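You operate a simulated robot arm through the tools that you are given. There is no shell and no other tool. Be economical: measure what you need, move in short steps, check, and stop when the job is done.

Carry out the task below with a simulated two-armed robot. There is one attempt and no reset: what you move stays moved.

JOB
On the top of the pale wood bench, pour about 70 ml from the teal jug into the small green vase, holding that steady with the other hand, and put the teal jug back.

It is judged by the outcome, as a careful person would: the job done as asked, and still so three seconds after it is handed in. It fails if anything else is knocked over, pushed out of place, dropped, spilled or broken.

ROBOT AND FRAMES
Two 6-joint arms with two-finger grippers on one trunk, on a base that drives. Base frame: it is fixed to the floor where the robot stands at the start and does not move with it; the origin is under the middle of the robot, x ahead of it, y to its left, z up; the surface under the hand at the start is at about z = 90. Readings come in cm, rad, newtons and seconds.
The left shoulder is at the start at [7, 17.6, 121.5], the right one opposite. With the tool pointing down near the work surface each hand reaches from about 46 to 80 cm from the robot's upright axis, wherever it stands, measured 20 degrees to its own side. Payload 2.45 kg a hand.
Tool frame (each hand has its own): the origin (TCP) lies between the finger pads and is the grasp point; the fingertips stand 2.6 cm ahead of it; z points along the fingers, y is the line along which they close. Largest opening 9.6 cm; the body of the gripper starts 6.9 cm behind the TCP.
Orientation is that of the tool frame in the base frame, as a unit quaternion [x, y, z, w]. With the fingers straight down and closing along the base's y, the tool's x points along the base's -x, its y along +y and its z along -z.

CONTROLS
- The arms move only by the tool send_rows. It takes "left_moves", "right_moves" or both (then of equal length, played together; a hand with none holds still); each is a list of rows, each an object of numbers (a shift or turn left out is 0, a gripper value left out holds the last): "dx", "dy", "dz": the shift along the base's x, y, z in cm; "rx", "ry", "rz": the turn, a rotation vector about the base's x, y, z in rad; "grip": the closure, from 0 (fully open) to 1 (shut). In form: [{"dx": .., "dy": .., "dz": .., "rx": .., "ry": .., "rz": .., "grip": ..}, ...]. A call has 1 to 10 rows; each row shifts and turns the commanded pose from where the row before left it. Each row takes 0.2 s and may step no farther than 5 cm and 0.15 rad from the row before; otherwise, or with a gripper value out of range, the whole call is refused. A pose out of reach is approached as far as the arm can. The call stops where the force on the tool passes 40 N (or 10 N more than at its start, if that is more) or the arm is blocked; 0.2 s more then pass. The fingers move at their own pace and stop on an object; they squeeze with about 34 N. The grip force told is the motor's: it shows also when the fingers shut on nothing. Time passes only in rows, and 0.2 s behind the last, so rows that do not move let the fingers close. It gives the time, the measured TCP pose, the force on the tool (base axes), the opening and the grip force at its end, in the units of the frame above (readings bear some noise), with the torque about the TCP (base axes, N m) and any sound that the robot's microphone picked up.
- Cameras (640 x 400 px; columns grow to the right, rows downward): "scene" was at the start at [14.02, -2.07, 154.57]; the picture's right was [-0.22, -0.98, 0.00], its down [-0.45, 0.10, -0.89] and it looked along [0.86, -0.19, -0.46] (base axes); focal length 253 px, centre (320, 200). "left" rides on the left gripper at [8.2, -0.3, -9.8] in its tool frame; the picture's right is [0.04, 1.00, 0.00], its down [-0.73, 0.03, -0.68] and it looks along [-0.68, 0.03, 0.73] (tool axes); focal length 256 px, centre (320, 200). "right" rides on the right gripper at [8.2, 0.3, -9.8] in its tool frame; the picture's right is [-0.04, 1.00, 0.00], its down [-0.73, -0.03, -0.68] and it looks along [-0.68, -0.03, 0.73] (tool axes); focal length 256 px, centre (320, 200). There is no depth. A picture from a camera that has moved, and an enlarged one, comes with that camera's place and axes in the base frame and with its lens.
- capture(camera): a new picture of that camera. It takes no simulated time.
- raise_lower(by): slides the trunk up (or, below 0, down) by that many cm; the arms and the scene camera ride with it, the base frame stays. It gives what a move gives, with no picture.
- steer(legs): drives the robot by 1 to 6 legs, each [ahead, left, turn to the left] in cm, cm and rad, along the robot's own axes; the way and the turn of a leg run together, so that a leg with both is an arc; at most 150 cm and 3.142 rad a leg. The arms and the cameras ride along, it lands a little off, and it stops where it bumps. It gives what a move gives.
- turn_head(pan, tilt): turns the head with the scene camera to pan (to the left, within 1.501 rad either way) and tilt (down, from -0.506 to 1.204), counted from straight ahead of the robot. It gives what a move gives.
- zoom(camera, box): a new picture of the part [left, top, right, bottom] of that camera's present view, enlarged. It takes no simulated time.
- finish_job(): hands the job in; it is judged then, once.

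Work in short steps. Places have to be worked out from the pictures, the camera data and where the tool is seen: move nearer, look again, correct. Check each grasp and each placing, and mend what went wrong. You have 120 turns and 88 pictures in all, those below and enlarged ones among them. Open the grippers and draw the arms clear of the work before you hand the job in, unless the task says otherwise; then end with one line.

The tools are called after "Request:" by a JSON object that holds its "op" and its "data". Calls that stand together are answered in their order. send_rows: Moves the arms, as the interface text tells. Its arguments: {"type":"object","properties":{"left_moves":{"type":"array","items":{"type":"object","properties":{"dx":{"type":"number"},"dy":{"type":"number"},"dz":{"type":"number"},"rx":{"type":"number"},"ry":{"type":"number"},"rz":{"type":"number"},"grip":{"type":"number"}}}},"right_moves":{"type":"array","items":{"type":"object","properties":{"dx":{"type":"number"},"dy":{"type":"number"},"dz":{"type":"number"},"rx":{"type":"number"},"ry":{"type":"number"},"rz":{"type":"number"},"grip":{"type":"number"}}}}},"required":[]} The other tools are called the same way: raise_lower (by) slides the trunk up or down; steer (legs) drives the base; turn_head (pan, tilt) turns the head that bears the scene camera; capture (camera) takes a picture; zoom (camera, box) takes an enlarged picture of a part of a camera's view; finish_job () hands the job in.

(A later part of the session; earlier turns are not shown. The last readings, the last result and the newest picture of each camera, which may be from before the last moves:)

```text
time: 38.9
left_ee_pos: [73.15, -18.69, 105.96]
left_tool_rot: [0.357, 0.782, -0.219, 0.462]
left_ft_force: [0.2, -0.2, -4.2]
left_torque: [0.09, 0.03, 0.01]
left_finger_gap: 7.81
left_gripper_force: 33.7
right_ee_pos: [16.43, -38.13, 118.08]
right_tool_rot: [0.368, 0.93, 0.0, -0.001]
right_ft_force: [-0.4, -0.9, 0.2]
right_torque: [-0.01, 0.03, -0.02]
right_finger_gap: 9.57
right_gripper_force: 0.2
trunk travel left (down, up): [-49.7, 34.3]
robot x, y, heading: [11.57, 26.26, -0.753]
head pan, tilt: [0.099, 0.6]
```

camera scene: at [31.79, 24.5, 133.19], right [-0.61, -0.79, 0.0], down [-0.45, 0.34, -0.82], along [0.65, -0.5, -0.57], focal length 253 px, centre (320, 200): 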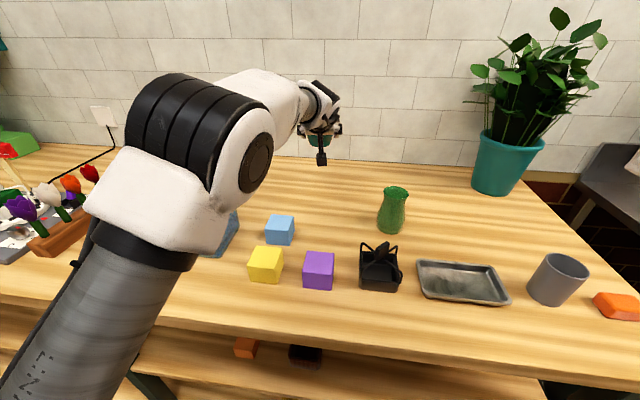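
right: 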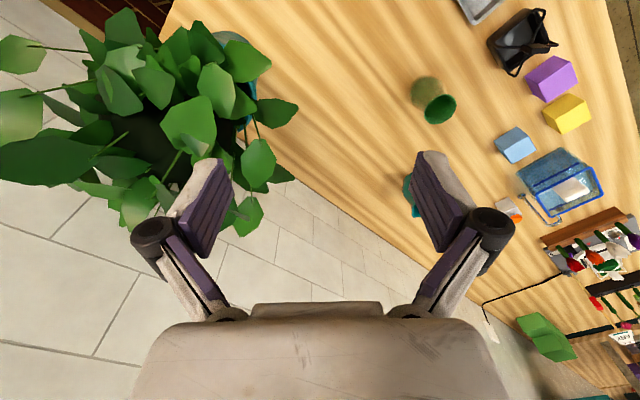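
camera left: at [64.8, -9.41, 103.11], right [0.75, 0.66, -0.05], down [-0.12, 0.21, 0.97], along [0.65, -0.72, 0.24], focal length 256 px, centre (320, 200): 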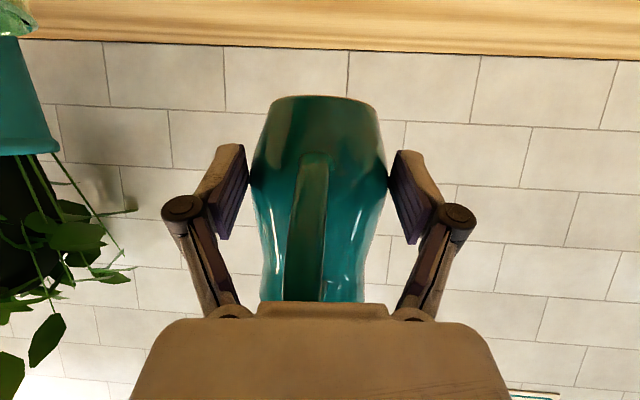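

Holding steady. Continue in smaller steps: more yaw to the right, retract toward the robot's left of the vase, and up.

Request:
{"op": "send_rows", "data": {"left_moves": [{"dz": 1, "rx": 0.023, "ry": 0.019, "rz": -0.05}, {"dx": -1, "dy": 1, "dz": 1, "rx": 0.023, "ry": 0.019, "rz": -0.05}, {"dx": -1, "dy": 1, "dz": 1, "rx": 0.023, "ry": 0.019, "rz": -0.05}, {"dx": -1.5, "dy": 1.5, "rz": -0.05}, {"dx": -1.5, "dy": 1.5, "rz": -0.05}]}}

```text
time: 40.0
left_ee_pos: [67.43, -14.34, 108.23]
left_tool_rot: [0.47, 0.745, -0.252, 0.4]
left_ft_force: [-0.6, 1.2, -4.4]
left_torque: [0.1, 0.04, 0.01]
left_finger_gap: 7.76
left_gripper_force: 34.0
left hand out of reach, approached as far as the arm can: row 1
right_ee_pos: [16.36, -38.07, 118.19]
right_tool_rot: [0.367, 0.93, 0.001, -0.001]
right_ft_force: [0.0, 0.1, 1.0]
right_torque: [-0.01, 0.0, 0.0]
right_finger_gap: 9.6
right_gripper_force: 0.1
trunk travel left (down, up): [-49.7, 34.3]
robot x, y, heading: [11.26, 26.13, -0.753]
head pan, tilt: [0.099, 0.6]
```

Good — level, heading −64°, 33° down, at the commanded pose. Continue to heading ≈ −88° and TCP ≈(60,-7.5,109).

Request:
{"op": "send_rows", "data": {"left_moves": [{"dx": -1.2, "dy": 1.2, "dz": 0.3, "rz": -0.07}, {"dx": -1.2, "dy": 1.2, "dz": 0.3, "rz": -0.07}, {"dx": -1.2, "dy": 1.2, "dz": 0.3, "rz": -0.07}, {"dx": -1.2, "dy": 1.2, "rz": -0.07}, {"dx": -1.2, "dy": 1.0, "rz": -0.07}, {"dx": -1.2, "dy": 1.0, "rz": -0.06}]}}

Request:
{"op": "turn_head", "data": {"pan": 0.0, "tilt": 0.75}}

Request:
{"op": "capture", "data": {"camera": "scene"}}

Request:
{"op": "capture", "data": {"camera": "left"}}

```text
time: 41.5
left_ee_pos: [60.29, -7.62, 109.09]
left_tool_rot: [0.612, 0.635, -0.328, 0.339]
left_ft_force: [0.2, -0.4, -3.9]
left_torque: [0.11, 0.03, -0.01]
left_finger_gap: 7.75
left_gripper_force: 34.1
right_ee_pos: [16.55, -38.0, 118.19]
right_tool_rot: [0.367, 0.93, 0.001, -0.001]
right_ft_force: [0.3, -0.1, 0.2]
right_torque: [-0.03, 0.01, -0.01]
right_finger_gap: 9.63
right_gripper_force: 0.0
trunk travel left (down, up): [-49.7, 34.3]
robot x, y, heading: [11.26, 25.78, -0.755]
head pan, tilt: [0.099, 0.6]
```

```text
time: 42.1
left_ee_pos: [60.24, -7.66, 109.04]
left_tool_rot: [0.612, 0.635, -0.328, 0.34]
left_ft_force: [1.0, -0.5, -3.7]
left_torque: [0.1, -0.02, 0.0]
left_finger_gap: 7.76
left_gripper_force: 33.9
right_ee_pos: [16.46, -38.02, 118.2]
right_tool_rot: [0.368, 0.93, 0.0, -0.001]
right_ft_force: [0.3, 0.6, 0.0]
right_torque: [-0.03, 0.0, -0.01]
right_finger_gap: 9.62
right_gripper_force: 0.0
trunk travel left (down, up): [-49.7, 34.3]
robot x, y, heading: [11.37, 26.03, -0.755]
head pan, tilt: [0.0, 0.75]
```

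```text
57 pictures are left
camera scene: at [21.22, 17.0, 131.91], right [-0.68, -0.73, 0.0], down [-0.5, 0.47, -0.73], along [0.53, -0.5, -0.68], focal length 253 px, centre (320, 200)
```

scene: 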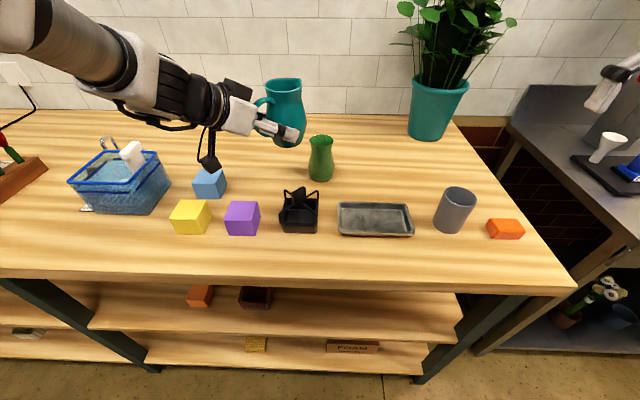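

```text
56 pictures are left
camera left: at [59.62, 5.07, 107.63], right [1.0, 0.06, -0.03], down [0.02, 0.16, 0.99], along [0.06, -0.99, 0.16], focal length 256 px, centre (320, 200)
```

left: 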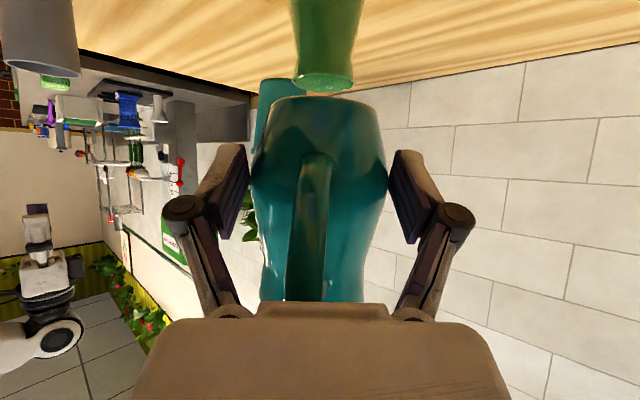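

Left hand is ideally placed, jug upright, spout toward the vase from the left. Now the right hand: carry it to a point ~14 cm short of the vase on its right/near side, yawing it to heading ≈ +15° while high.

Request:
{"op": "send_rows", "data": {"right_moves": [{"dx": 3.85, "dy": 1.75, "dz": -0.5, "rz": 0.126}, {"dx": 3.85, "dy": 1.75, "dz": -0.5, "rz": 0.126}, {"dx": 3.85, "dy": 1.75, "dz": -0.5, "rz": 0.126}, {"dx": 3.85, "dy": 1.75, "dz": -0.5, "rz": 0.126}, {"dx": 3.85, "dy": 1.75, "dz": -0.5, "rz": 0.126}, {"dx": 3.85, "dy": 1.75, "dz": -0.5, "rz": 0.126}, {"dx": 3.85, "dy": 1.75, "dz": -0.5, "rz": 0.126}, {"dx": 3.85, "dy": 1.75, "dz": -0.5, "rz": 0.126}]}}

Request:
{"op": "send_rows", "data": {"right_moves": [{"rx": 0.034, "ry": -0.126}, {"rx": 0.034, "ry": -0.126}, {"rx": 0.034, "ry": -0.126}, {"rx": 0.034, "ry": -0.126}, {"rx": 0.034, "ry": -0.126}, {"rx": 0.034, "ry": -0.126}]}}

Request:
{"op": "capture", "data": {"camera": "scene"}}

Request:
{"op": "capture", "data": {"camera": "right"}}

```text
time: 44.0
left_ee_pos: [60.43, -7.64, 109.17]
left_tool_rot: [0.611, 0.635, -0.328, 0.339]
left_ft_force: [-0.3, 0.5, -4.2]
left_torque: [0.08, 0.0, 0.0]
left_finger_gap: 7.75
left_gripper_force: 34.0
right_ee_pos: [47.37, -23.98, 114.17]
right_tool_rot: [-0.127, 0.992, -0.001, -0.002]
right_ft_force: [0.1, 0.4, -0.2]
right_torque: [-0.02, 0.05, -0.02]
right_finger_gap: 9.62
right_gripper_force: 0.0
trunk travel left (down, up): [-49.7, 34.3]
robot x, y, heading: [11.2, 25.95, -0.755]
head pan, tilt: [0.0, 0.75]
```

```text
time: 45.4
left_ee_pos: [60.23, -7.77, 109.0]
left_tool_rot: [0.612, 0.634, -0.328, 0.34]
left_ft_force: [-0.1, 0.5, -4.6]
left_torque: [0.14, -0.01, -0.02]
left_finger_gap: 7.77
left_gripper_force: 34.0
right_ee_pos: [47.15, -24.16, 114.24]
right_tool_rot: [-0.117, 0.917, 0.051, 0.378]
right_ft_force: [-0.6, 0.3, -0.2]
right_torque: [0.0, 0.04, 0.03]
right_finger_gap: 9.61
right_gripper_force: 0.1
trunk travel left (down, up): [-49.7, 34.3]
robot x, y, heading: [11.41, 26.04, -0.751]
head pan, tilt: [0.0, 0.75]
```

```text
55 pictures are left
camera scene: at [21.14, 16.97, 131.92], right [-0.68, -0.73, 0.0], down [-0.5, 0.47, -0.73], along [0.53, -0.5, -0.68], focal length 253 px, centre (320, 200)
```

scene: 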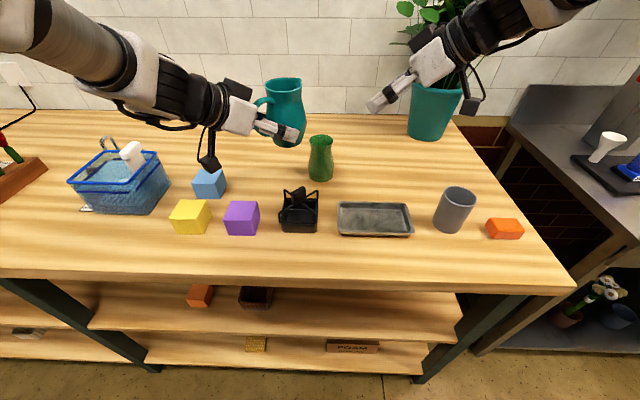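

```text
54 pictures are left
camera right: at [34.86, -27.11, 115.38], right [-0.23, 0.97, 0.03], down [0.05, -0.02, 1.0], along [0.97, 0.23, -0.04], focal length 256 px, centre (320, 200)
```

right: 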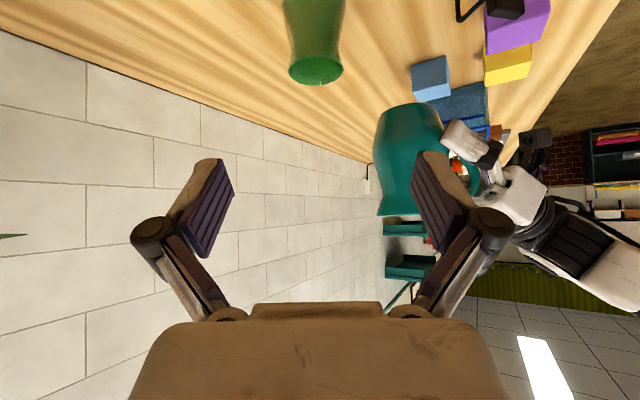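

Right tool is at heading +15°, 45° down and lined up with the vase. Descend to z≈96 ending ~8 cm behind the vase axis.

Request:
{"op": "send_rows", "data": {"right_moves": [{"dx": 1.2, "dy": 0.3, "dz": -3.6}, {"dx": 1.2, "dy": 0.3, "dz": -3.6}, {"dx": 1.2, "dy": 0.3, "dz": -3.6}, {"dx": 1.2, "dy": 0.3, "dz": -3.6}, {"dx": 1.1, "dy": 0.4, "dz": -3.8}]}}

Request:
{"op": "capture", "data": {"camera": "right"}}

Request:
{"op": "capture", "data": {"camera": "scene"}}

```text
time: 46.5
left_ee_pos: [60.4, -7.68, 109.03]
left_tool_rot: [0.611, 0.635, -0.328, 0.34]
left_ft_force: [-0.5, -0.3, -3.4]
left_torque: [0.07, 0.01, 0.01]
left_finger_gap: 7.75
left_gripper_force: 34.4
right_ee_pos: [53.29, -22.41, 95.96]
right_tool_rot: [-0.117, 0.917, 0.051, 0.378]
right_ft_force: [0.7, -0.3, -0.9]
right_torque: [0.01, 0.02, 0.01]
right_finger_gap: 9.58
right_gripper_force: 0.1
trunk travel left (down, up): [-49.7, 34.3]
robot x, y, heading: [11.19, 26.51, -0.748]
head pan, tilt: [0.0, 0.75]
```

```text
53 pictures are left
camera right: at [40.95, -25.49, 97.15], right [-0.23, 0.97, 0.03], down [0.05, -0.02, 1.0], along [0.97, 0.23, -0.04], focal length 256 px, centre (320, 200)
```

right: 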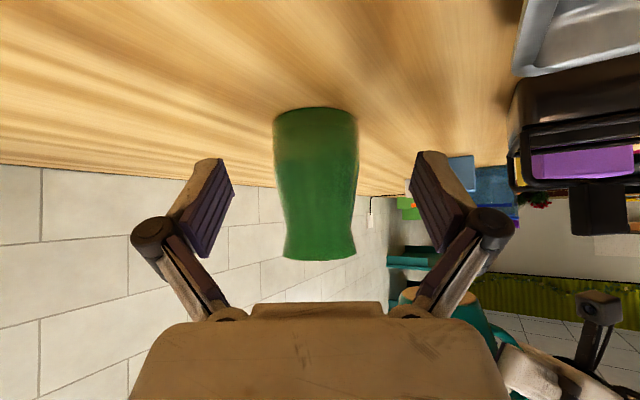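

```text
52 pictures are left
camera scene: at [21.33, 16.96, 131.9], right [-0.68, -0.73, 0.0], down [-0.5, 0.47, -0.73], along [0.53, -0.5, -0.68], focal length 253 px, centre (320, 200)
```

scene: 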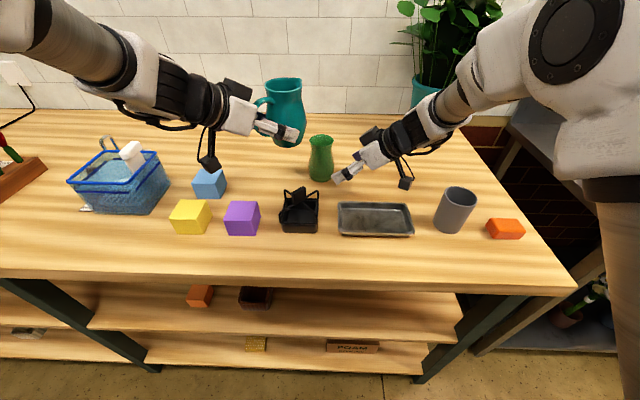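

Vase is centred within ~0.3 cm. Advance 7.4 cm with that correction, then close.

Request:
{"op": "send_rows", "data": {"right_moves": [{"dx": 2.4, "dy": 0.5}, {"dx": 2.4, "dy": 0.55}, {"dx": 2.4, "dy": 0.6}, {}]}}

Request:
{"op": "capture", "data": {"camera": "right"}}

```text
time: 47.5
left_ee_pos: [60.18, -7.68, 109.11]
left_tool_rot: [0.612, 0.635, -0.328, 0.339]
left_ft_force: [0.6, 0.4, -4.6]
left_torque: [0.09, 0.02, 0.01]
left_finger_gap: 7.76
left_gripper_force: 33.6
right_ee_pos: [60.38, -20.86, 96.02]
right_tool_rot: [-0.118, 0.917, 0.052, 0.377]
right_ft_force: [-0.2, -0.8, -0.4]
right_torque: [0.02, 0.03, 0.0]
right_finger_gap: 9.58
right_gripper_force: 0.2
trunk travel left (down, up): [-49.7, 34.3]
robot x, y, heading: [11.39, 26.33, -0.754]
head pan, tilt: [0.0, 0.75]
```

```text
51 pictures are left
camera right: at [48.03, -23.86, 97.21], right [-0.23, 0.97, 0.04], down [0.05, -0.02, 1.0], along [0.97, 0.23, -0.04], focal length 256 px, centre (320, 200)
```

right: 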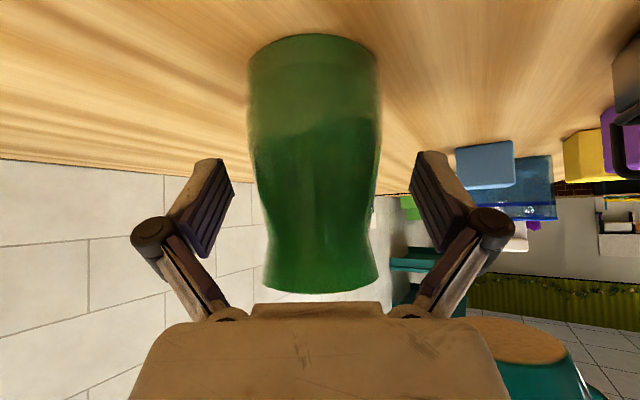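

Vase is ~0.4 cm to the right of the fingers' middle; nudge over and close softly.

Request:
{"op": "send_rows", "data": {"right_moves": [{"dx": 0.1, "dy": -0.4}, {"grip": 0.15}, {"grip": 0.25}, {"grip": 0.35}, {"grip": 0.6}, {"grip": 1.0}, {}]}}

Request:
{"op": "capture", "data": {"camera": "right"}}

Request:
{"op": "zoom", "data": {"camera": "scene", "box": [220, 60, 420, 200]}}

```text
time: 49.1
left_ee_pos: [60.19, -7.56, 109.13]
left_tool_rot: [0.611, 0.635, -0.327, 0.34]
left_ft_force: [-0.2, 0.5, -4.4]
left_torque: [0.09, 0.02, -0.01]
left_finger_gap: 7.75
left_gripper_force: 33.3
right_ee_pos: [60.53, -21.22, 96.03]
right_tool_rot: [-0.117, 0.917, 0.052, 0.377]
right_ft_force: [0.2, 2.3, 2.3]
right_torque: [0.27, -0.04, 0.03]
right_finger_gap: 6.9
right_gripper_force: 33.9
trunk travel left (down, up): [-49.7, 34.3]
robot x, y, heading: [11.42, 26.0, -0.753]
head pan, tilt: [0.0, 0.75]
```

```text
50 pictures are left
camera right: at [48.12, -24.26, 97.23], right [-0.23, 0.97, 0.03], down [0.05, -0.02, 1.0], along [0.97, 0.23, -0.04], focal length 256 px, centre (320, 200)
```

right: 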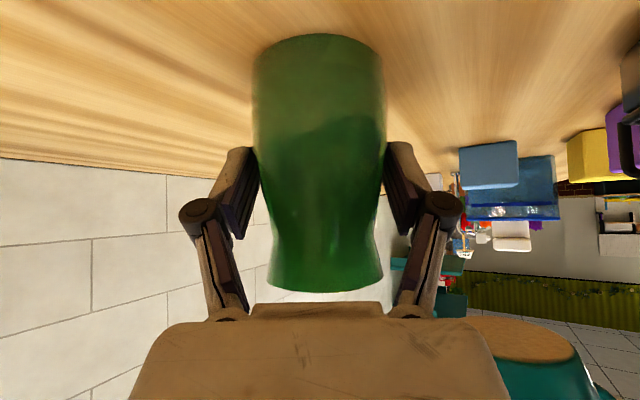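

```text
2.86 times, centred on (320, 130) of scene
camera zoom: at [21.2, 17.06, 131.92], right [-0.68, -0.73, 0.0], down [-0.5, 0.47, -0.73], along [0.53, -0.5, -0.68], focal length 723 px, centre (320, 400)
```

zoom: 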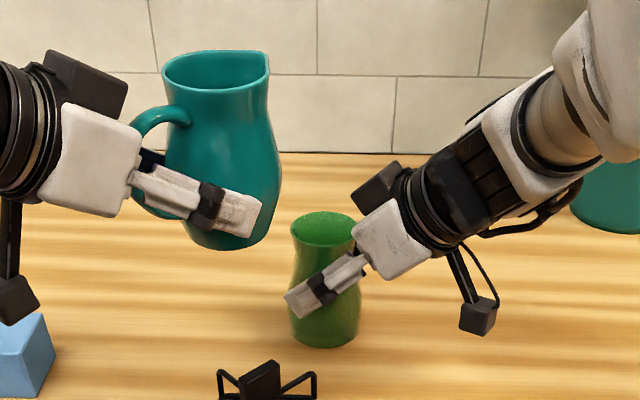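

Vase is held (gap 6.9, upright). Now tilt the jug about 20° while moving its spout over the vase mouth (lip planned at y≈−20, ~9 cm up).

Request:
{"op": "send_rows", "data": {"left_moves": [{"dx": 0.05, "dy": -1.2, "dz": -0.9, "rx": 0.0875}, {"dx": 0.05, "dy": -1.2, "dz": -0.9, "rx": 0.0875}, {"dx": 0.05, "dy": -1.2, "dz": -0.9, "rx": 0.0875}, {"dx": 0.05, "dy": -1.2, "dz": -0.9, "rx": 0.0875}, {}]}}

Request:
{"op": "zoom", "data": {"camera": "scene", "box": [220, 60, 420, 200]}}

Request:
{"op": "capture", "data": {"camera": "left"}}

```text
time: 50.4
left_ee_pos: [60.36, -12.41, 105.52]
left_tool_rot: [0.662, 0.683, -0.211, 0.226]
left_ft_force: [0.5, -0.2, -3.9]
left_torque: [0.13, -0.03, -0.01]
left_finger_gap: 7.72
left_gripper_force: 33.7
right_ee_pos: [60.4, -21.28, 96.08]
right_tool_rot: [-0.117, 0.917, 0.051, 0.377]
right_ft_force: [1.2, 0.3, 4.1]
right_torque: [0.11, 0.07, -0.11]
right_finger_gap: 6.9
right_gripper_force: 34.5
trunk travel left (down, up): [-49.7, 34.3]
robot x, y, heading: [11.58, 26.69, -0.756]
head pan, tilt: [0.0, 0.75]
```

```text
2.86 times, centred on (320, 130) of scene
camera zoom: at [21.19, 17.03, 131.92], right [-0.68, -0.73, 0.0], down [-0.5, 0.47, -0.73], along [0.53, -0.5, -0.68], focal length 723 px, centre (320, 400)
```

zoom: 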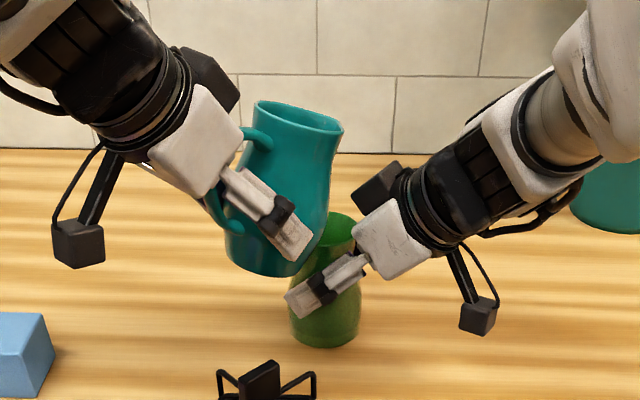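

```text
47 pictures are left
camera left: at [59.75, 0.01, 108.61], right [1.0, 0.07, -0.01], down [0.02, -0.19, 0.98], along [0.06, -0.98, -0.19], focal length 256 px, centre (320, 200)
```

left: 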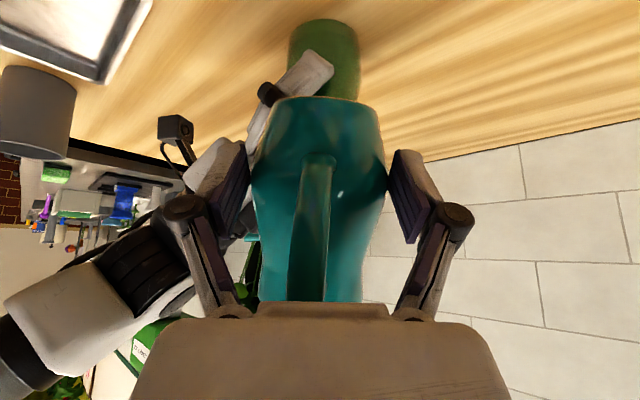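

The spout overlaps the vase mouth, but the jug sits near the fingertips (gap has crept 7.87→7.72, axis ~2.5 cm ahead of TCP), so a steep tilt risks it slipping. I'll untilt, set the jug on a free spot at about (66.6,-11.5), and regrip deeper.

Request:
{"op": "send_rows", "data": {"left_moves": [{"dx": 1.5, "dy": 1.0, "dz": 0.3, "rx": -0.0875}, {"dx": 1.5, "dy": 1.0, "dz": 0.2, "rx": -0.0875}, {"dx": 1.5, "dy": 0.8, "rx": -0.0875}, {"dx": 1.7, "dy": 0.6, "rx": -0.0875}, {}]}}

Request:
{"op": "send_rows", "data": {"left_moves": [{"dz": -2.5}, {"dz": -2.5}, {}]}}

Request:
{"op": "capture", "data": {"camera": "left"}}

Request:
{"op": "capture", "data": {"camera": "scene"}}

```text
time: 51.5
left_ee_pos: [66.48, -9.01, 106.16]
left_tool_rot: [0.611, 0.634, -0.328, 0.34]
left_ft_force: [-0.2, -0.8, -4.2]
left_torque: [0.12, 0.04, -0.01]
left_finger_gap: 7.72
left_gripper_force: 34.1
right_ee_pos: [60.51, -21.3, 96.04]
right_tool_rot: [-0.118, 0.917, 0.052, 0.378]
right_ft_force: [0.8, -2.4, 5.7]
right_torque: [0.14, -0.04, 0.0]
right_finger_gap: 6.88
right_gripper_force: 34.1
trunk travel left (down, up): [-49.7, 34.3]
robot x, y, heading: [11.51, 26.28, -0.755]
head pan, tilt: [0.0, 0.75]
```

```text
time: 52.4
left_ee_pos: [66.38, -8.89, 100.87]
left_tool_rot: [0.612, 0.635, -0.328, 0.339]
left_ft_force: [0.0, -0.3, -3.9]
left_torque: [0.1, -0.02, 0.02]
left_finger_gap: 7.7
left_gripper_force: 34.1
right_ee_pos: [60.38, -21.19, 96.05]
right_tool_rot: [-0.118, 0.917, 0.052, 0.377]
right_ft_force: [-1.1, 1.1, 5.1]
right_torque: [0.2, -0.15, 0.06]
right_finger_gap: 6.9
right_gripper_force: 33.9
trunk travel left (down, up): [-49.7, 34.3]
robot x, y, heading: [11.15, 26.25, -0.755]
head pan, tilt: [0.0, 0.75]
```

```text
46 pictures are left
camera left: at [65.86, 3.71, 99.58], right [1.0, 0.06, -0.03], down [0.02, 0.16, 0.99], along [0.06, -0.99, 0.16], focal length 256 px, centre (320, 200)
```

left: 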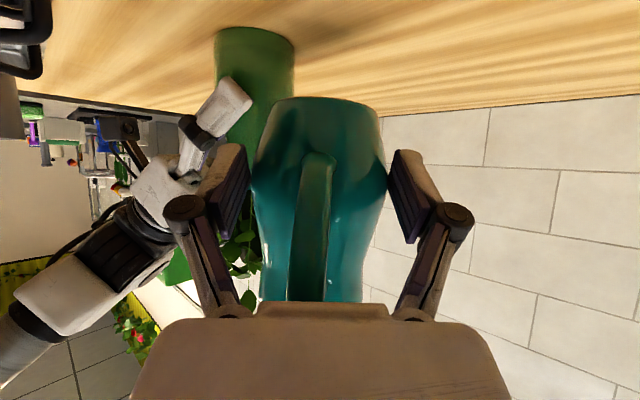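

```text
45 pictures are left
camera scene: at [21.17, 17.07, 131.92], right [-0.68, -0.73, 0.0], down [-0.5, 0.47, -0.73], along [0.53, -0.5, -0.68], focal length 253 px, centre (320, 200)
```

scene: 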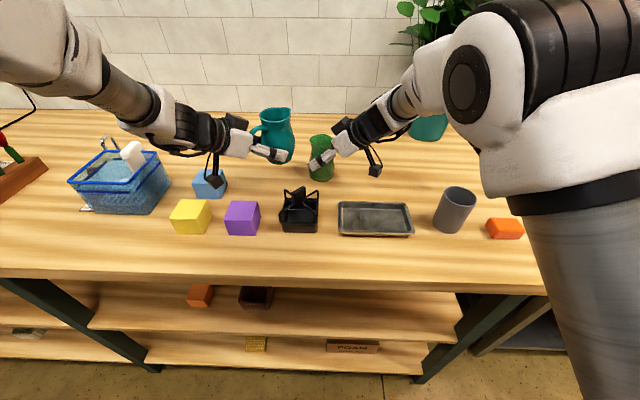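

Clear so far; camera box passes between the purple and blue cubes. Descend the remaining ~6 cm, slowly at the end.

Request:
{"op": "send_rows", "data": {"left_moves": [{"dz": -2.5}, {"dz": -2.0}, {"dz": -0.8}, {"dz": -0.4}, {"dz": -0.4}, {}]}}

Request:
{"op": "capture", "data": {"camera": "left"}}

```text
time: 53.8
left_ee_pos: [66.65, -9.03, 95.05]
left_tool_rot: [0.612, 0.635, -0.328, 0.339]
left_ft_force: [-0.5, 0.3, -3.6]
left_torque: [0.14, 0.01, -0.01]
left_finger_gap: 7.72
left_gripper_force: 34.3
right_ee_pos: [60.55, -21.23, 96.04]
right_tool_rot: [-0.117, 0.917, 0.051, 0.377]
right_ft_force: [-1.9, 1.6, 2.4]
right_torque: [0.24, -0.05, 0.09]
right_finger_gap: 6.9
right_gripper_force: 33.6
trunk travel left (down, up): [-49.7, 34.3]
robot x, y, heading: [11.98, 26.24, -0.758]
head pan, tilt: [0.0, 0.75]
```

```text
44 pictures are left
camera left: at [65.87, 3.68, 93.48], right [1.0, 0.06, -0.03], down [0.02, 0.16, 0.99], along [0.06, -0.99, 0.16], focal length 256 px, centre (320, 200)
```

left: 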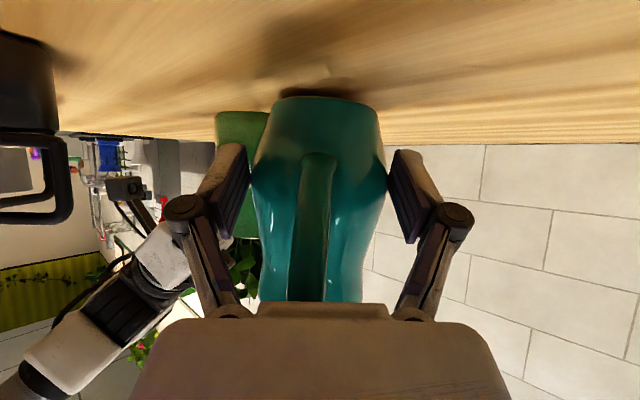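

Still hanging slightly (weight 3.6 N); lower in 0.2 cm steps until it touches.

Request:
{"op": "send_rows", "data": {"left_moves": [{"dz": -0.2}, {"dz": -0.2}, {"dz": -0.2}, {}]}}

```text
time: 54.8
left_ee_pos: [66.57, -9.0, 94.36]
left_tool_rot: [0.611, 0.634, -0.329, 0.341]
left_ft_force: [0.7, 1.6, 8.5]
left_torque: [-0.12, 0.25, -0.04]
left_finger_gap: 7.7
left_gripper_force: 33.6
right_ee_pos: [60.42, -21.22, 95.96]
right_tool_rot: [-0.117, 0.917, 0.052, 0.378]
right_ft_force: [1.3, -0.7, 0.8]
right_torque: [0.07, -0.11, -0.05]
right_finger_gap: 6.9
right_gripper_force: 34.4
trunk travel left (down, up): [-49.7, 34.3]
robot x, y, heading: [11.18, 26.57, -0.758]
head pan, tilt: [0.0, 0.75]
```

Jug is on the bench (8.5 N up). Open, advance 1.7 cm deeper along the tool heading, and check.

Request:
{"op": "send_rows", "data": {"left_moves": [{"dz": 0.2, "grip": 0.6}, {"grip": 0.3}, {"grip": 0.0}, {}, {"dy": -0.6}, {"dy": -0.6}, {"dy": -0.5}, {}]}}

Request:
{"op": "capture", "data": {"camera": "left"}}

Request:
{"op": "zoom", "data": {"camera": "scene", "box": [180, 70, 380, 210]}}

```text
time: 56.5
left_ee_pos: [66.52, -10.78, 94.54]
left_tool_rot: [0.612, 0.634, -0.328, 0.339]
left_ft_force: [-0.6, 3.4, 1.5]
left_torque: [-0.07, 0.01, 0.01]
left_finger_gap: 9.59
left_gripper_force: 0.0
right_ee_pos: [60.43, -21.31, 95.99]
right_tool_rot: [-0.118, 0.917, 0.052, 0.377]
right_ft_force: [-2.1, -0.6, 0.3]
right_torque: [0.06, 0.02, 0.05]
right_finger_gap: 6.87
right_gripper_force: 34.2
trunk travel left (down, up): [-49.7, 34.3]
robot x, y, heading: [11.09, 26.33, -0.753]
head pan, tilt: [0.0, 0.75]
```

```text
43 pictures are left
camera left: at [65.91, 1.98, 93.13], right [1.0, 0.06, -0.03], down [0.02, 0.16, 0.99], along [0.06, -0.99, 0.16], focal length 256 px, centre (320, 200)
```

left: 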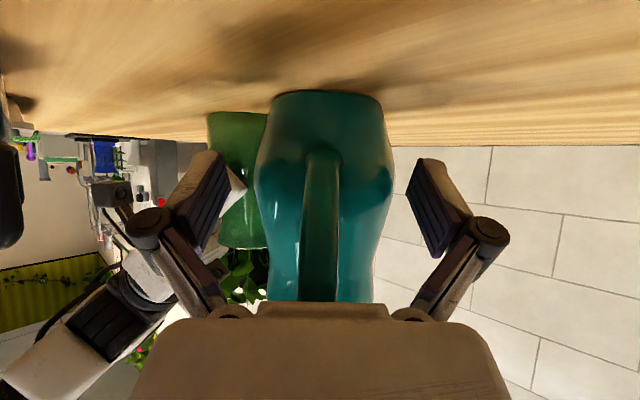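

```text
2.86 times, centred on (280, 140) of scene
camera zoom: at [21.16, 17.07, 131.92], right [-0.68, -0.73, 0.0], down [-0.5, 0.47, -0.73], along [0.53, -0.5, -0.68], focal length 723 px, centre (434, 371)
```

zoom: 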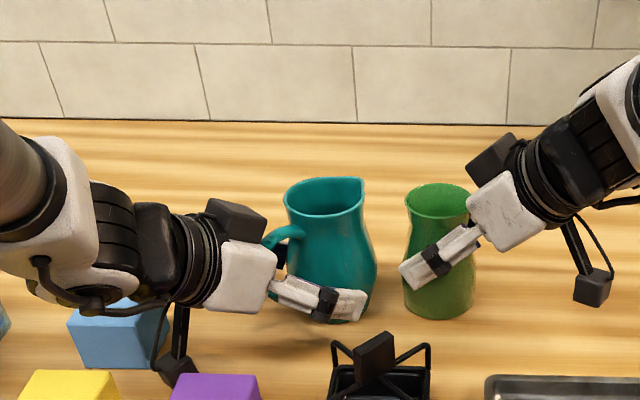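

The palm now touches the handle (3.4 N) and pushed the jug slightly — this is the deepest possible, with the tips right at the jug's middle, better than before. Close here and lift.

Request:
{"op": "send_rows", "data": {"left_moves": [{"grip": 0.15}, {"grip": 0.3}, {"grip": 0.6}, {"grip": 1.0}, {}, {"dz": 1.0}, {"dz": 1.0}, {}]}}

Request:
{"op": "capture", "data": {"camera": "left"}}

```text
time: 58.4
left_ee_pos: [66.65, -10.84, 96.51]
left_tool_rot: [0.611, 0.635, -0.328, 0.34]
left_ft_force: [0.3, -0.4, -5.2]
left_torque: [0.08, -0.01, -0.02]
left_finger_gap: 7.83
left_gripper_force: 33.7
right_ee_pos: [60.51, -21.31, 96.06]
right_tool_rot: [-0.118, 0.917, 0.052, 0.378]
right_ft_force: [-1.2, -0.8, 1.7]
right_torque: [0.1, 0.12, 0.01]
right_finger_gap: 6.88
right_gripper_force: 33.8
trunk travel left (down, up): [-49.7, 34.3]
robot x, y, heading: [11.59, 26.08, -0.755]
head pan, tilt: [0.0, 0.75]
```

```text
41 pictures are left
camera left: at [65.96, 1.94, 95.11], right [1.0, 0.06, -0.03], down [0.02, 0.16, 0.99], along [0.06, -0.99, 0.16], focal length 256 px, centre (320, 200)
```

left: 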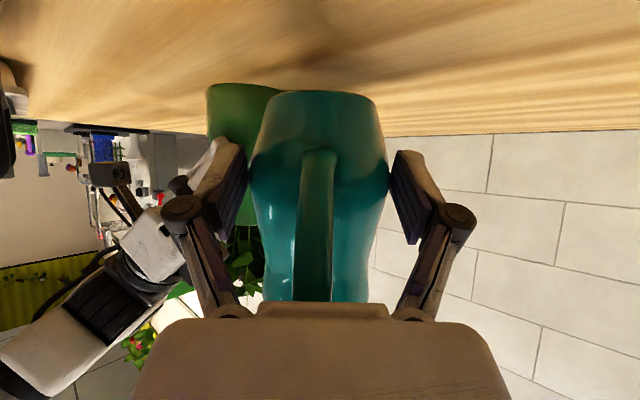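

Good grip (7.83). Lift clear, move back over to the vase and tilt ~20° with the lip estimated over the mouth.

Request:
{"op": "send_rows", "data": {"left_moves": [{"dz": 2.9, "dy": 0.4}, {"dz": 2.9, "dy": 0.4}, {"dz": 2.9, "dy": 0.4}, {"dz": 2.9, "dy": 0.4}, {"dx": -1.55, "dy": -0.4, "dz": -0.5, "rx": 0.0875}, {"dx": -1.55, "dy": -0.4, "dz": -0.5, "rx": 0.0875}, {"dx": -1.55, "dy": -0.4, "dz": -0.5, "rx": 0.0875}, {"dx": -1.55, "dy": -0.4, "dz": -0.5, "rx": 0.0875}, {}]}}

Request:
{"op": "zoom", "data": {"camera": "scene", "box": [220, 60, 420, 200]}}

```text
time: 60.4
left_ee_pos: [60.33, -10.83, 106.19]
left_tool_rot: [0.662, 0.682, -0.212, 0.228]
left_ft_force: [0.2, 1.2, -3.8]
left_torque: [0.1, 0.04, 0.0]
left_finger_gap: 7.84
left_gripper_force: 33.8
right_ee_pos: [60.47, -21.17, 96.03]
right_tool_rot: [-0.118, 0.917, 0.052, 0.377]
right_ft_force: [0.9, 1.9, 3.9]
right_torque: [0.12, -0.2, 0.02]
right_finger_gap: 6.87
right_gripper_force: 34.2
trunk travel left (down, up): [-49.7, 34.3]
robot x, y, heading: [11.27, 26.48, -0.751]
head pan, tilt: [0.0, 0.75]
```

```text
2.86 times, centred on (320, 130) of scene
camera zoom: at [21.17, 17.07, 131.92], right [-0.68, -0.73, 0.0], down [-0.5, 0.47, -0.73], along [0.53, -0.5, -0.68], focal length 723 px, centre (320, 400)
```

zoom: 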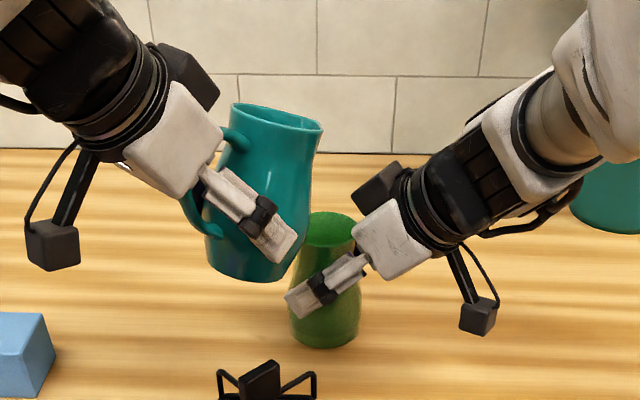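

Lip now sits at about (60.7,-20.5,110.5) over the vase centre (60.8,-21.1), and the grip is stable. Tilt to 30°, bringing the lip lower.

Request:
{"op": "send_rows", "data": {"left_moves": [{"dy": 0.3, "dz": -0.25, "rx": 0.0875}, {"dy": 0.3, "dz": -0.25, "rx": 0.0875}, {}, {}]}}

Request:
{"op": "zoom", "data": {"camera": "scene", "box": [270, 80, 370, 180]}}

```text
time: 61.4
left_ee_pos: [60.28, -10.17, 105.56]
left_tool_rot: [0.68, 0.697, -0.153, 0.169]
left_ft_force: [0.4, 0.4, -4.3]
left_torque: [0.07, 0.04, -0.01]
left_finger_gap: 7.8
left_gripper_force: 33.6
right_ee_pos: [60.45, -21.29, 96.03]
right_tool_rot: [-0.117, 0.917, 0.051, 0.378]
right_ft_force: [0.0, 0.6, 3.8]
right_torque: [0.21, 0.0, 0.08]
right_finger_gap: 6.86
right_gripper_force: 34.0
trunk travel left (down, up): [-49.7, 34.3]
robot x, y, heading: [11.11, 26.09, -0.755]
head pan, tilt: [0.0, 0.75]
```

```text
4.00 times, centred on (320, 130) of scene
camera zoom: at [21.15, 17.06, 131.92], right [-0.68, -0.73, 0.0], down [-0.5, 0.47, -0.73], along [0.53, -0.5, -0.68], focal length 1013 px, centre (320, 480)
```

zoom: 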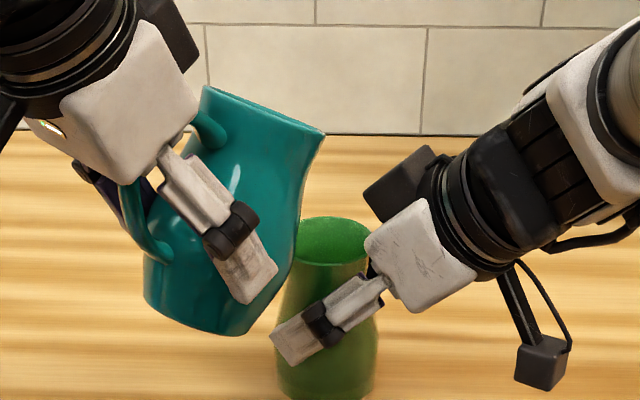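

No flow at 30°. Continue to 40° in small steps.

Request:
{"op": "send_rows", "data": {"left_moves": [{"dy": 0.12, "dz": 0.1, "rx": 0.0875}, {"dy": 0.12, "dz": 0.1, "rx": 0.0875}, {}, {}]}}

Request:
{"op": "zoom", "data": {"camera": "scene", "box": [270, 80, 370, 180]}}

```text
time: 62.4
left_ee_pos: [60.32, -9.94, 105.8]
left_tool_rot: [0.692, 0.708, -0.091, 0.109]
left_ft_force: [0.7, 0.3, -3.9]
left_torque: [0.1, 0.01, -0.02]
left_finger_gap: 7.8
left_gripper_force: 34.0
right_ee_pos: [60.44, -21.29, 96.08]
right_tool_rot: [-0.117, 0.917, 0.051, 0.377]
right_ft_force: [-1.2, 0.4, 4.0]
right_torque: [0.17, 0.04, 0.07]
right_finger_gap: 6.86
right_gripper_force: 33.6
trunk travel left (down, up): [-49.7, 34.3]
robot x, y, heading: [11.38, 26.08, -0.758]
head pan, tilt: [0.0, 0.75]
```

```text
4.00 times, centred on (320, 130) of scene
camera zoom: at [21.15, 17.05, 131.92], right [-0.68, -0.73, 0.0], down [-0.5, 0.47, -0.73], along [0.53, -0.5, -0.68], focal length 1013 px, centre (320, 480)
```

zoom: 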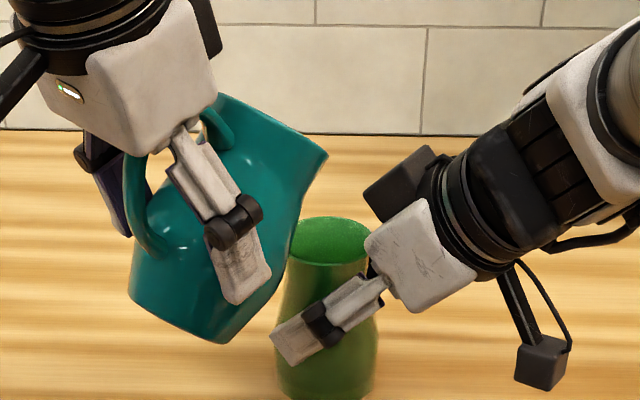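

Still no flow; lip at ≈(−20.8, z 107). Go on to 47° in small steps.

Request:
{"op": "send_rows", "data": {"left_moves": [{"dy": 0.15, "dz": 0.2, "rx": 0.06}, {"dy": 0.1, "dz": 0.2, "rx": 0.06}, {}, {}]}}

Request:
{"op": "zoom", "data": {"camera": "scene", "box": [270, 80, 370, 180]}}

```text
time: 63.4
left_ee_pos: [60.41, -9.65, 106.12]
left_tool_rot: [0.696, 0.713, -0.048, 0.067]
left_ft_force: [0.2, -0.4, -5.3]
left_torque: [0.05, 0.0, 0.02]
left_finger_gap: 7.78
left_gripper_force: 34.1
right_ee_pos: [60.44, -21.23, 95.91]
right_tool_rot: [-0.118, 0.917, 0.051, 0.377]
right_ft_force: [-2.5, 0.2, 3.3]
right_torque: [0.14, 0.03, 0.06]
right_finger_gap: 6.89
right_gripper_force: 34.2
trunk travel left (down, up): [-49.7, 34.3]
robot x, y, heading: [11.36, 25.79, -0.747]
head pan, tilt: [0.0, 0.75]
```

```text
4.00 times, centred on (320, 130) of scene
camera zoom: at [21.15, 17.05, 131.92], right [-0.68, -0.73, 0.0], down [-0.5, 0.47, -0.73], along [0.53, -0.5, -0.68], focal length 1013 px, centre (320, 480)
```

zoom: 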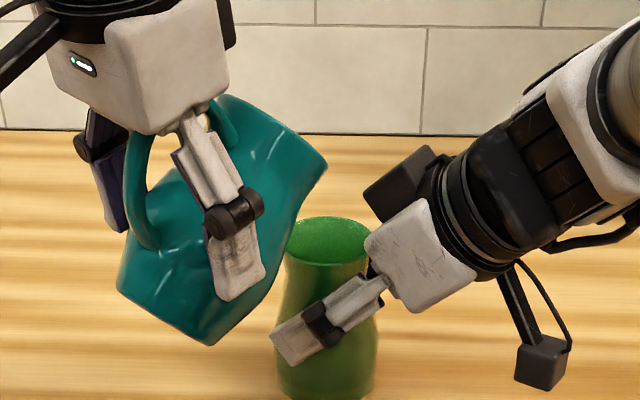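

No flow at 46°. Continue to ~53°.

Request:
{"op": "send_rows", "data": {"left_moves": [{"dz": 0.3, "rx": 0.06}, {"dz": 0.3, "rx": 0.06}, {}, {}]}}

Request:
{"op": "zoom", "data": {"camera": "scene", "box": [270, 80, 370, 180]}}

```text
time: 64.3
left_ee_pos: [60.68, -9.42, 107.15]
left_tool_rot: [0.697, 0.717, -0.011, 0.028]
left_ft_force: [-0.1, -0.9, -4.2]
left_torque: [0.06, -0.03, -0.01]
left_finger_gap: 7.79
left_gripper_force: 34.3
right_ee_pos: [60.43, -21.23, 96.03]
right_tool_rot: [-0.118, 0.917, 0.052, 0.377]
right_ft_force: [-0.9, 0.8, 3.0]
right_torque: [0.14, 0.05, 0.1]
right_finger_gap: 6.88
right_gripper_force: 34.2
trunk travel left (down, up): [-49.7, 34.3]
robot x, y, heading: [11.76, 26.06, -0.756]
head pan, tilt: [0.0, 0.75]
```

```text
4.00 times, centred on (320, 130) of scene
camera zoom: at [21.15, 17.05, 131.92], right [-0.68, -0.73, 0.0], down [-0.5, 0.47, -0.73], along [0.53, -0.5, -0.68], focal length 1013 px, centre (320, 480)
```

zoom: 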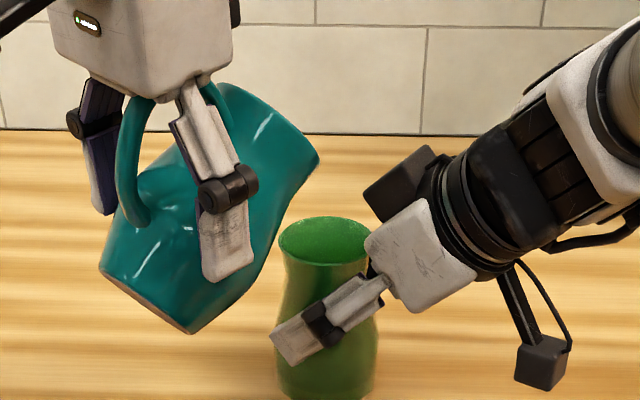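

No flow yet at 53°, lip at y≈−20.2, z≈107. Continue to 60° while shifting 0.6 cm toward the vase.

Request:
{"op": "send_rows", "data": {"left_moves": [{"dy": -0.3, "rx": 0.06}, {"dy": -0.3, "rx": 0.06}, {}, {}]}}

Request:
{"op": "zoom", "data": {"camera": "scene", "box": [270, 80, 370, 180]}}

```text
time: 65.3
left_ee_pos: [61.34, -9.64, 107.27]
left_tool_rot: [0.694, 0.719, 0.025, -0.015]
left_ft_force: [0.0, -0.6, -3.9]
left_torque: [0.08, -0.02, -0.02]
left_finger_gap: 7.76
left_gripper_force: 34.2
right_ee_pos: [60.43, -21.34, 96.01]
right_tool_rot: [-0.117, 0.917, 0.052, 0.378]
right_ft_force: [-1.2, 1.4, 3.1]
right_torque: [0.12, -0.01, 0.07]
right_finger_gap: 6.92
right_gripper_force: 33.6
trunk travel left (down, up): [-49.7, 34.3]
robot x, y, heading: [11.05, 26.77, -0.751]
head pan, tilt: [0.0, 0.75]
```

```text
4.00 times, centred on (320, 130) of scene
camera zoom: at [21.16, 17.05, 131.92], right [-0.68, -0.73, 0.0], down [-0.5, 0.47, -0.73], along [0.53, -0.5, -0.68], focal length 1013 px, centre (320, 480)
```

zoom: 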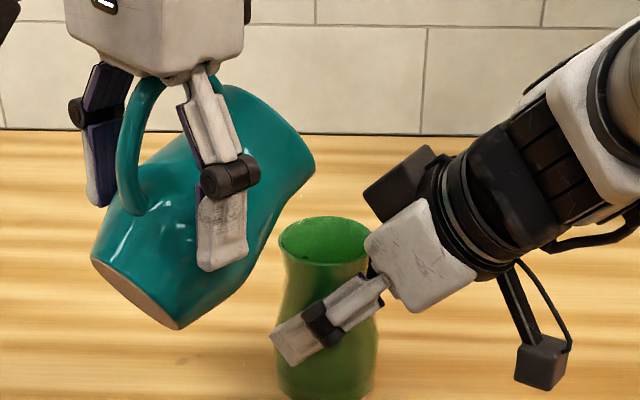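

No flow at 59.5°; the lip has drifted 0.6 cm to +x, so I correct that and continue to ~66°.

Request:
{"op": "send_rows", "data": {"left_moves": [{"dx": -0.4, "dy": -0.1, "rx": 0.05}, {"dx": -0.4, "dy": -0.1, "rx": 0.06}, {}, {}]}}

Request:
{"op": "zoom", "data": {"camera": "scene", "box": [270, 80, 370, 180]}}

```text
time: 66.3
left_ee_pos: [61.01, -9.66, 107.14]
left_tool_rot: [0.688, 0.721, 0.061, -0.057]
left_ft_force: [-0.1, 0.2, -3.1]
left_torque: [0.06, -0.01, 0.0]
left_finger_gap: 7.79
left_gripper_force: 33.8
right_ee_pos: [60.47, -21.24, 95.95]
right_tool_rot: [-0.118, 0.917, 0.052, 0.377]
right_ft_force: [-0.5, 0.3, 4.4]
right_torque: [0.12, -0.01, 0.09]
right_finger_gap: 6.85
right_gripper_force: 33.7
trunk travel left (down, up): [-49.7, 34.3]
robot x, y, heading: [11.44, 26.39, -0.756]
head pan, tilt: [0.0, 0.75]
```

```text
4.00 times, centred on (320, 130) of scene
camera zoom: at [21.16, 17.05, 131.92], right [-0.68, -0.73, 0.0], down [-0.5, 0.47, -0.73], along [0.53, -0.5, -0.68], focal length 1013 px, centre (320, 480)
```

zoom: 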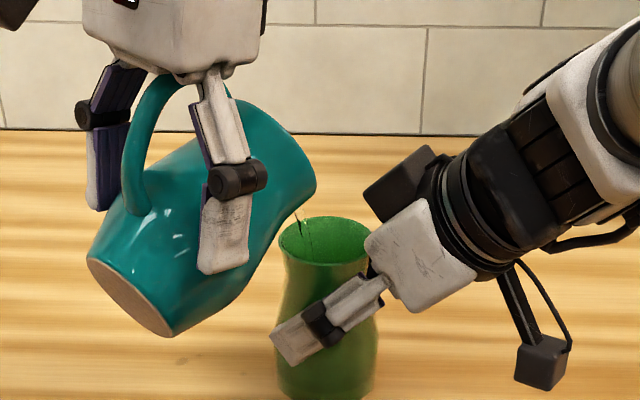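

A thin stream has started at ~66° and falls inside the mouth but near its left edge. Shift the jug ~0.9 cm further over the mouth at the same tilt.

Request:
{"op": "send_rows", "data": {"left_moves": [{"dx": -0.3, "dy": -0.8, "dz": 0.3}, {}]}}

Request:
{"op": "zoom", "data": {"camera": "scene", "box": [270, 80, 370, 180]}}

```text
time: 67.0
left_ee_pos: [60.86, -10.42, 107.38]
left_tool_rot: [0.689, 0.72, 0.06, -0.057]
left_ft_force: [0.4, -0.2, -4.2]
left_torque: [0.05, 0.02, 0.02]
left_finger_gap: 7.76
left_gripper_force: 34.3
right_ee_pos: [60.36, -21.35, 96.13]
right_tool_rot: [-0.118, 0.917, 0.052, 0.378]
right_ft_force: [-1.5, 0.0, 3.2]
right_torque: [0.13, -0.02, 0.08]
right_finger_gap: 6.88
right_gripper_force: 33.9
trunk travel left (down, up): [-49.7, 34.3]
robot x, y, heading: [11.12, 26.16, -0.758]
head pan, tilt: [0.0, 0.75]
```

```text
4.00 times, centred on (320, 130) of scene
camera zoom: at [21.16, 17.04, 131.92], right [-0.68, -0.73, 0.0], down [-0.5, 0.47, -0.73], along [0.53, -0.5, -0.68], focal length 1013 px, centre (320, 480)
```

zoom: 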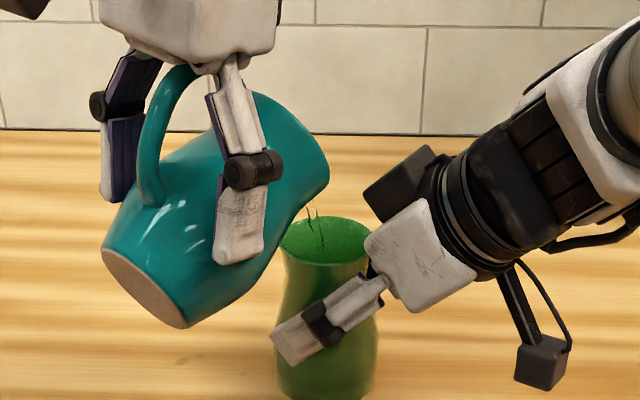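

The stream now falls well inside the mouth as a trickle. By geometry ~8 ml leave per degree, so ~8° past onset is needed; add 3° and let it run.

Request:
{"op": "send_rows", "data": {"left_moves": [{"rx": 0.05, "dz": 0.15}, {}, {}, {}, {}]}}

Request:
{"op": "zoom", "data": {"camera": "scene", "box": [270, 80, 370, 180]}}

```text
time: 68.2
left_ee_pos: [60.59, -10.51, 107.41]
left_tool_rot: [0.689, 0.716, 0.082, -0.076]
left_ft_force: [-0.6, -0.8, -3.2]
left_torque: [0.06, 0.03, -0.02]
left_finger_gap: 7.76
left_gripper_force: 33.8
right_ee_pos: [60.46, -21.27, 95.99]
right_tool_rot: [-0.119, 0.917, 0.052, 0.377]
right_ft_force: [-0.5, -0.7, 4.3]
right_torque: [0.13, -0.12, 0.04]
right_finger_gap: 6.9
right_gripper_force: 33.3
trunk travel left (down, up): [-49.7, 34.3]
robot x, y, heading: [11.65, 26.24, -0.751]
head pan, tilt: [0.0, 0.75]
```

```text
4.00 times, centred on (320, 130) of scene
camera zoom: at [21.17, 17.05, 131.92], right [-0.68, -0.73, 0.0], down [-0.5, 0.47, -0.73], along [0.53, -0.5, -0.68], focal length 1013 px, centre (320, 480)
```

zoom: 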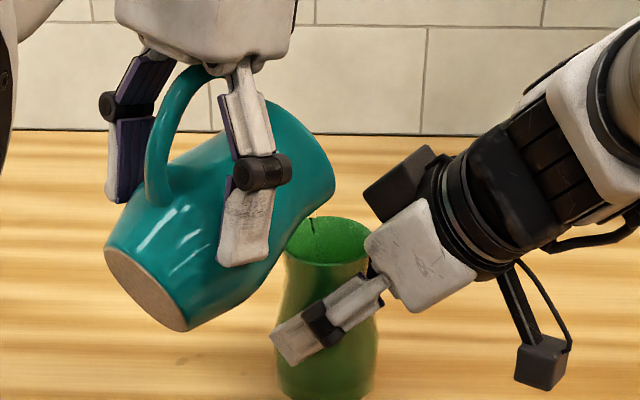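

Trickling slowly again at 69°. Take a few still readings of the weight while it drains.

Request:
{"op": "send_rows", "data": {"left_moves": [{"dz": 0.3}]}}

Request:
{"op": "send_rows", "data": {"left_moves": [{}]}}

Request:
{"op": "send_rows", "data": {"left_moves": [{}]}}

Request:
{"op": "send_rows", "data": {"left_moves": [{}]}}

Request:
{"op": "zoom", "data": {"camera": "scene", "box": [290, 110, 350, 160]}}

```text
time: 68.5
left_ee_pos: [60.56, -10.51, 107.86]
left_tool_rot: [0.688, 0.717, 0.082, -0.075]
left_ft_force: [-0.2, -0.2, -3.1]
left_torque: [0.05, 0.0, -0.01]
left_finger_gap: 7.78
left_gripper_force: 33.5
right_ee_pos: [60.43, -21.26, 95.96]
right_tool_rot: [-0.118, 0.917, 0.053, 0.378]
right_ft_force: [-0.1, 0.6, 3.4]
right_torque: [0.19, -0.07, 0.03]
right_finger_gap: 6.87
right_gripper_force: 34.1
trunk travel left (down, up): [-49.7, 34.3]
robot x, y, heading: [11.2, 26.26, -0.755]
head pan, tilt: [0.0, 0.75]
```

```text
time: 69.0
left_ee_pos: [60.54, -10.59, 107.76]
left_tool_rot: [0.689, 0.716, 0.083, -0.074]
left_ft_force: [0.1, 0.2, -2.7]
left_torque: [0.01, -0.03, -0.02]
left_finger_gap: 7.77
left_gripper_force: 34.1
right_ee_pos: [60.37, -21.21, 95.97]
right_tool_rot: [-0.118, 0.917, 0.052, 0.377]
right_ft_force: [-0.4, 1.5, 4.3]
right_torque: [0.22, -0.07, 0.05]
right_finger_gap: 6.91
right_gripper_force: 34.1
trunk travel left (down, up): [-49.7, 34.3]
robot x, y, heading: [11.52, 26.0, -0.758]
head pan, tilt: [0.0, 0.75]
```

```text
time: 69.3
left_ee_pos: [60.56, -10.65, 107.78]
left_tool_rot: [0.689, 0.716, 0.082, -0.074]
left_ft_force: [0.2, -0.7, -3.1]
left_torque: [0.03, 0.01, 0.02]
left_finger_gap: 7.75
left_gripper_force: 34.5
right_ee_pos: [60.37, -21.37, 96.03]
right_tool_rot: [-0.117, 0.917, 0.052, 0.378]
right_ft_force: [1.1, 0.1, 3.5]
right_torque: [0.21, -0.11, 0.06]
right_finger_gap: 6.89
right_gripper_force: 33.9
trunk travel left (down, up): [-49.7, 34.3]
robot x, y, heading: [11.75, 26.25, -0.76]
head pan, tilt: [0.0, 0.75]
```

```text
time: 69.8
left_ee_pos: [60.44, -10.52, 107.69]
left_tool_rot: [0.69, 0.715, 0.084, -0.075]
left_ft_force: [0.1, 0.4, -3.9]
left_torque: [0.04, -0.02, 0.03]
left_finger_gap: 7.75
left_gripper_force: 34.0
right_ee_pos: [60.5, -21.22, 96.01]
right_tool_rot: [-0.117, 0.917, 0.052, 0.377]
right_ft_force: [1.1, -0.1, 4.1]
right_torque: [0.2, -0.12, 0.06]
right_finger_gap: 6.86
right_gripper_force: 33.9
trunk travel left (down, up): [-49.7, 34.3]
robot x, y, heading: [11.09, 26.22, -0.757]
head pan, tilt: [0.0, 0.75]
```

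```text
8.00 times, centred on (320, 135) of scene
camera zoom: at [21.17, 17.05, 131.92], right [-0.68, -0.73, 0.0], down [-0.5, 0.47, -0.73], along [0.53, -0.5, -0.68], focal length 2026 px, centre (320, 720)
```

zoom: 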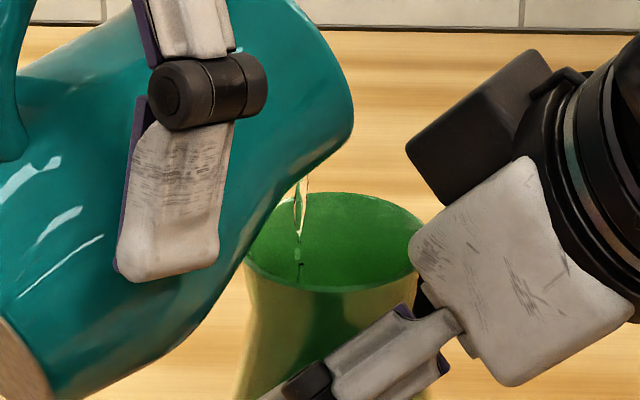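

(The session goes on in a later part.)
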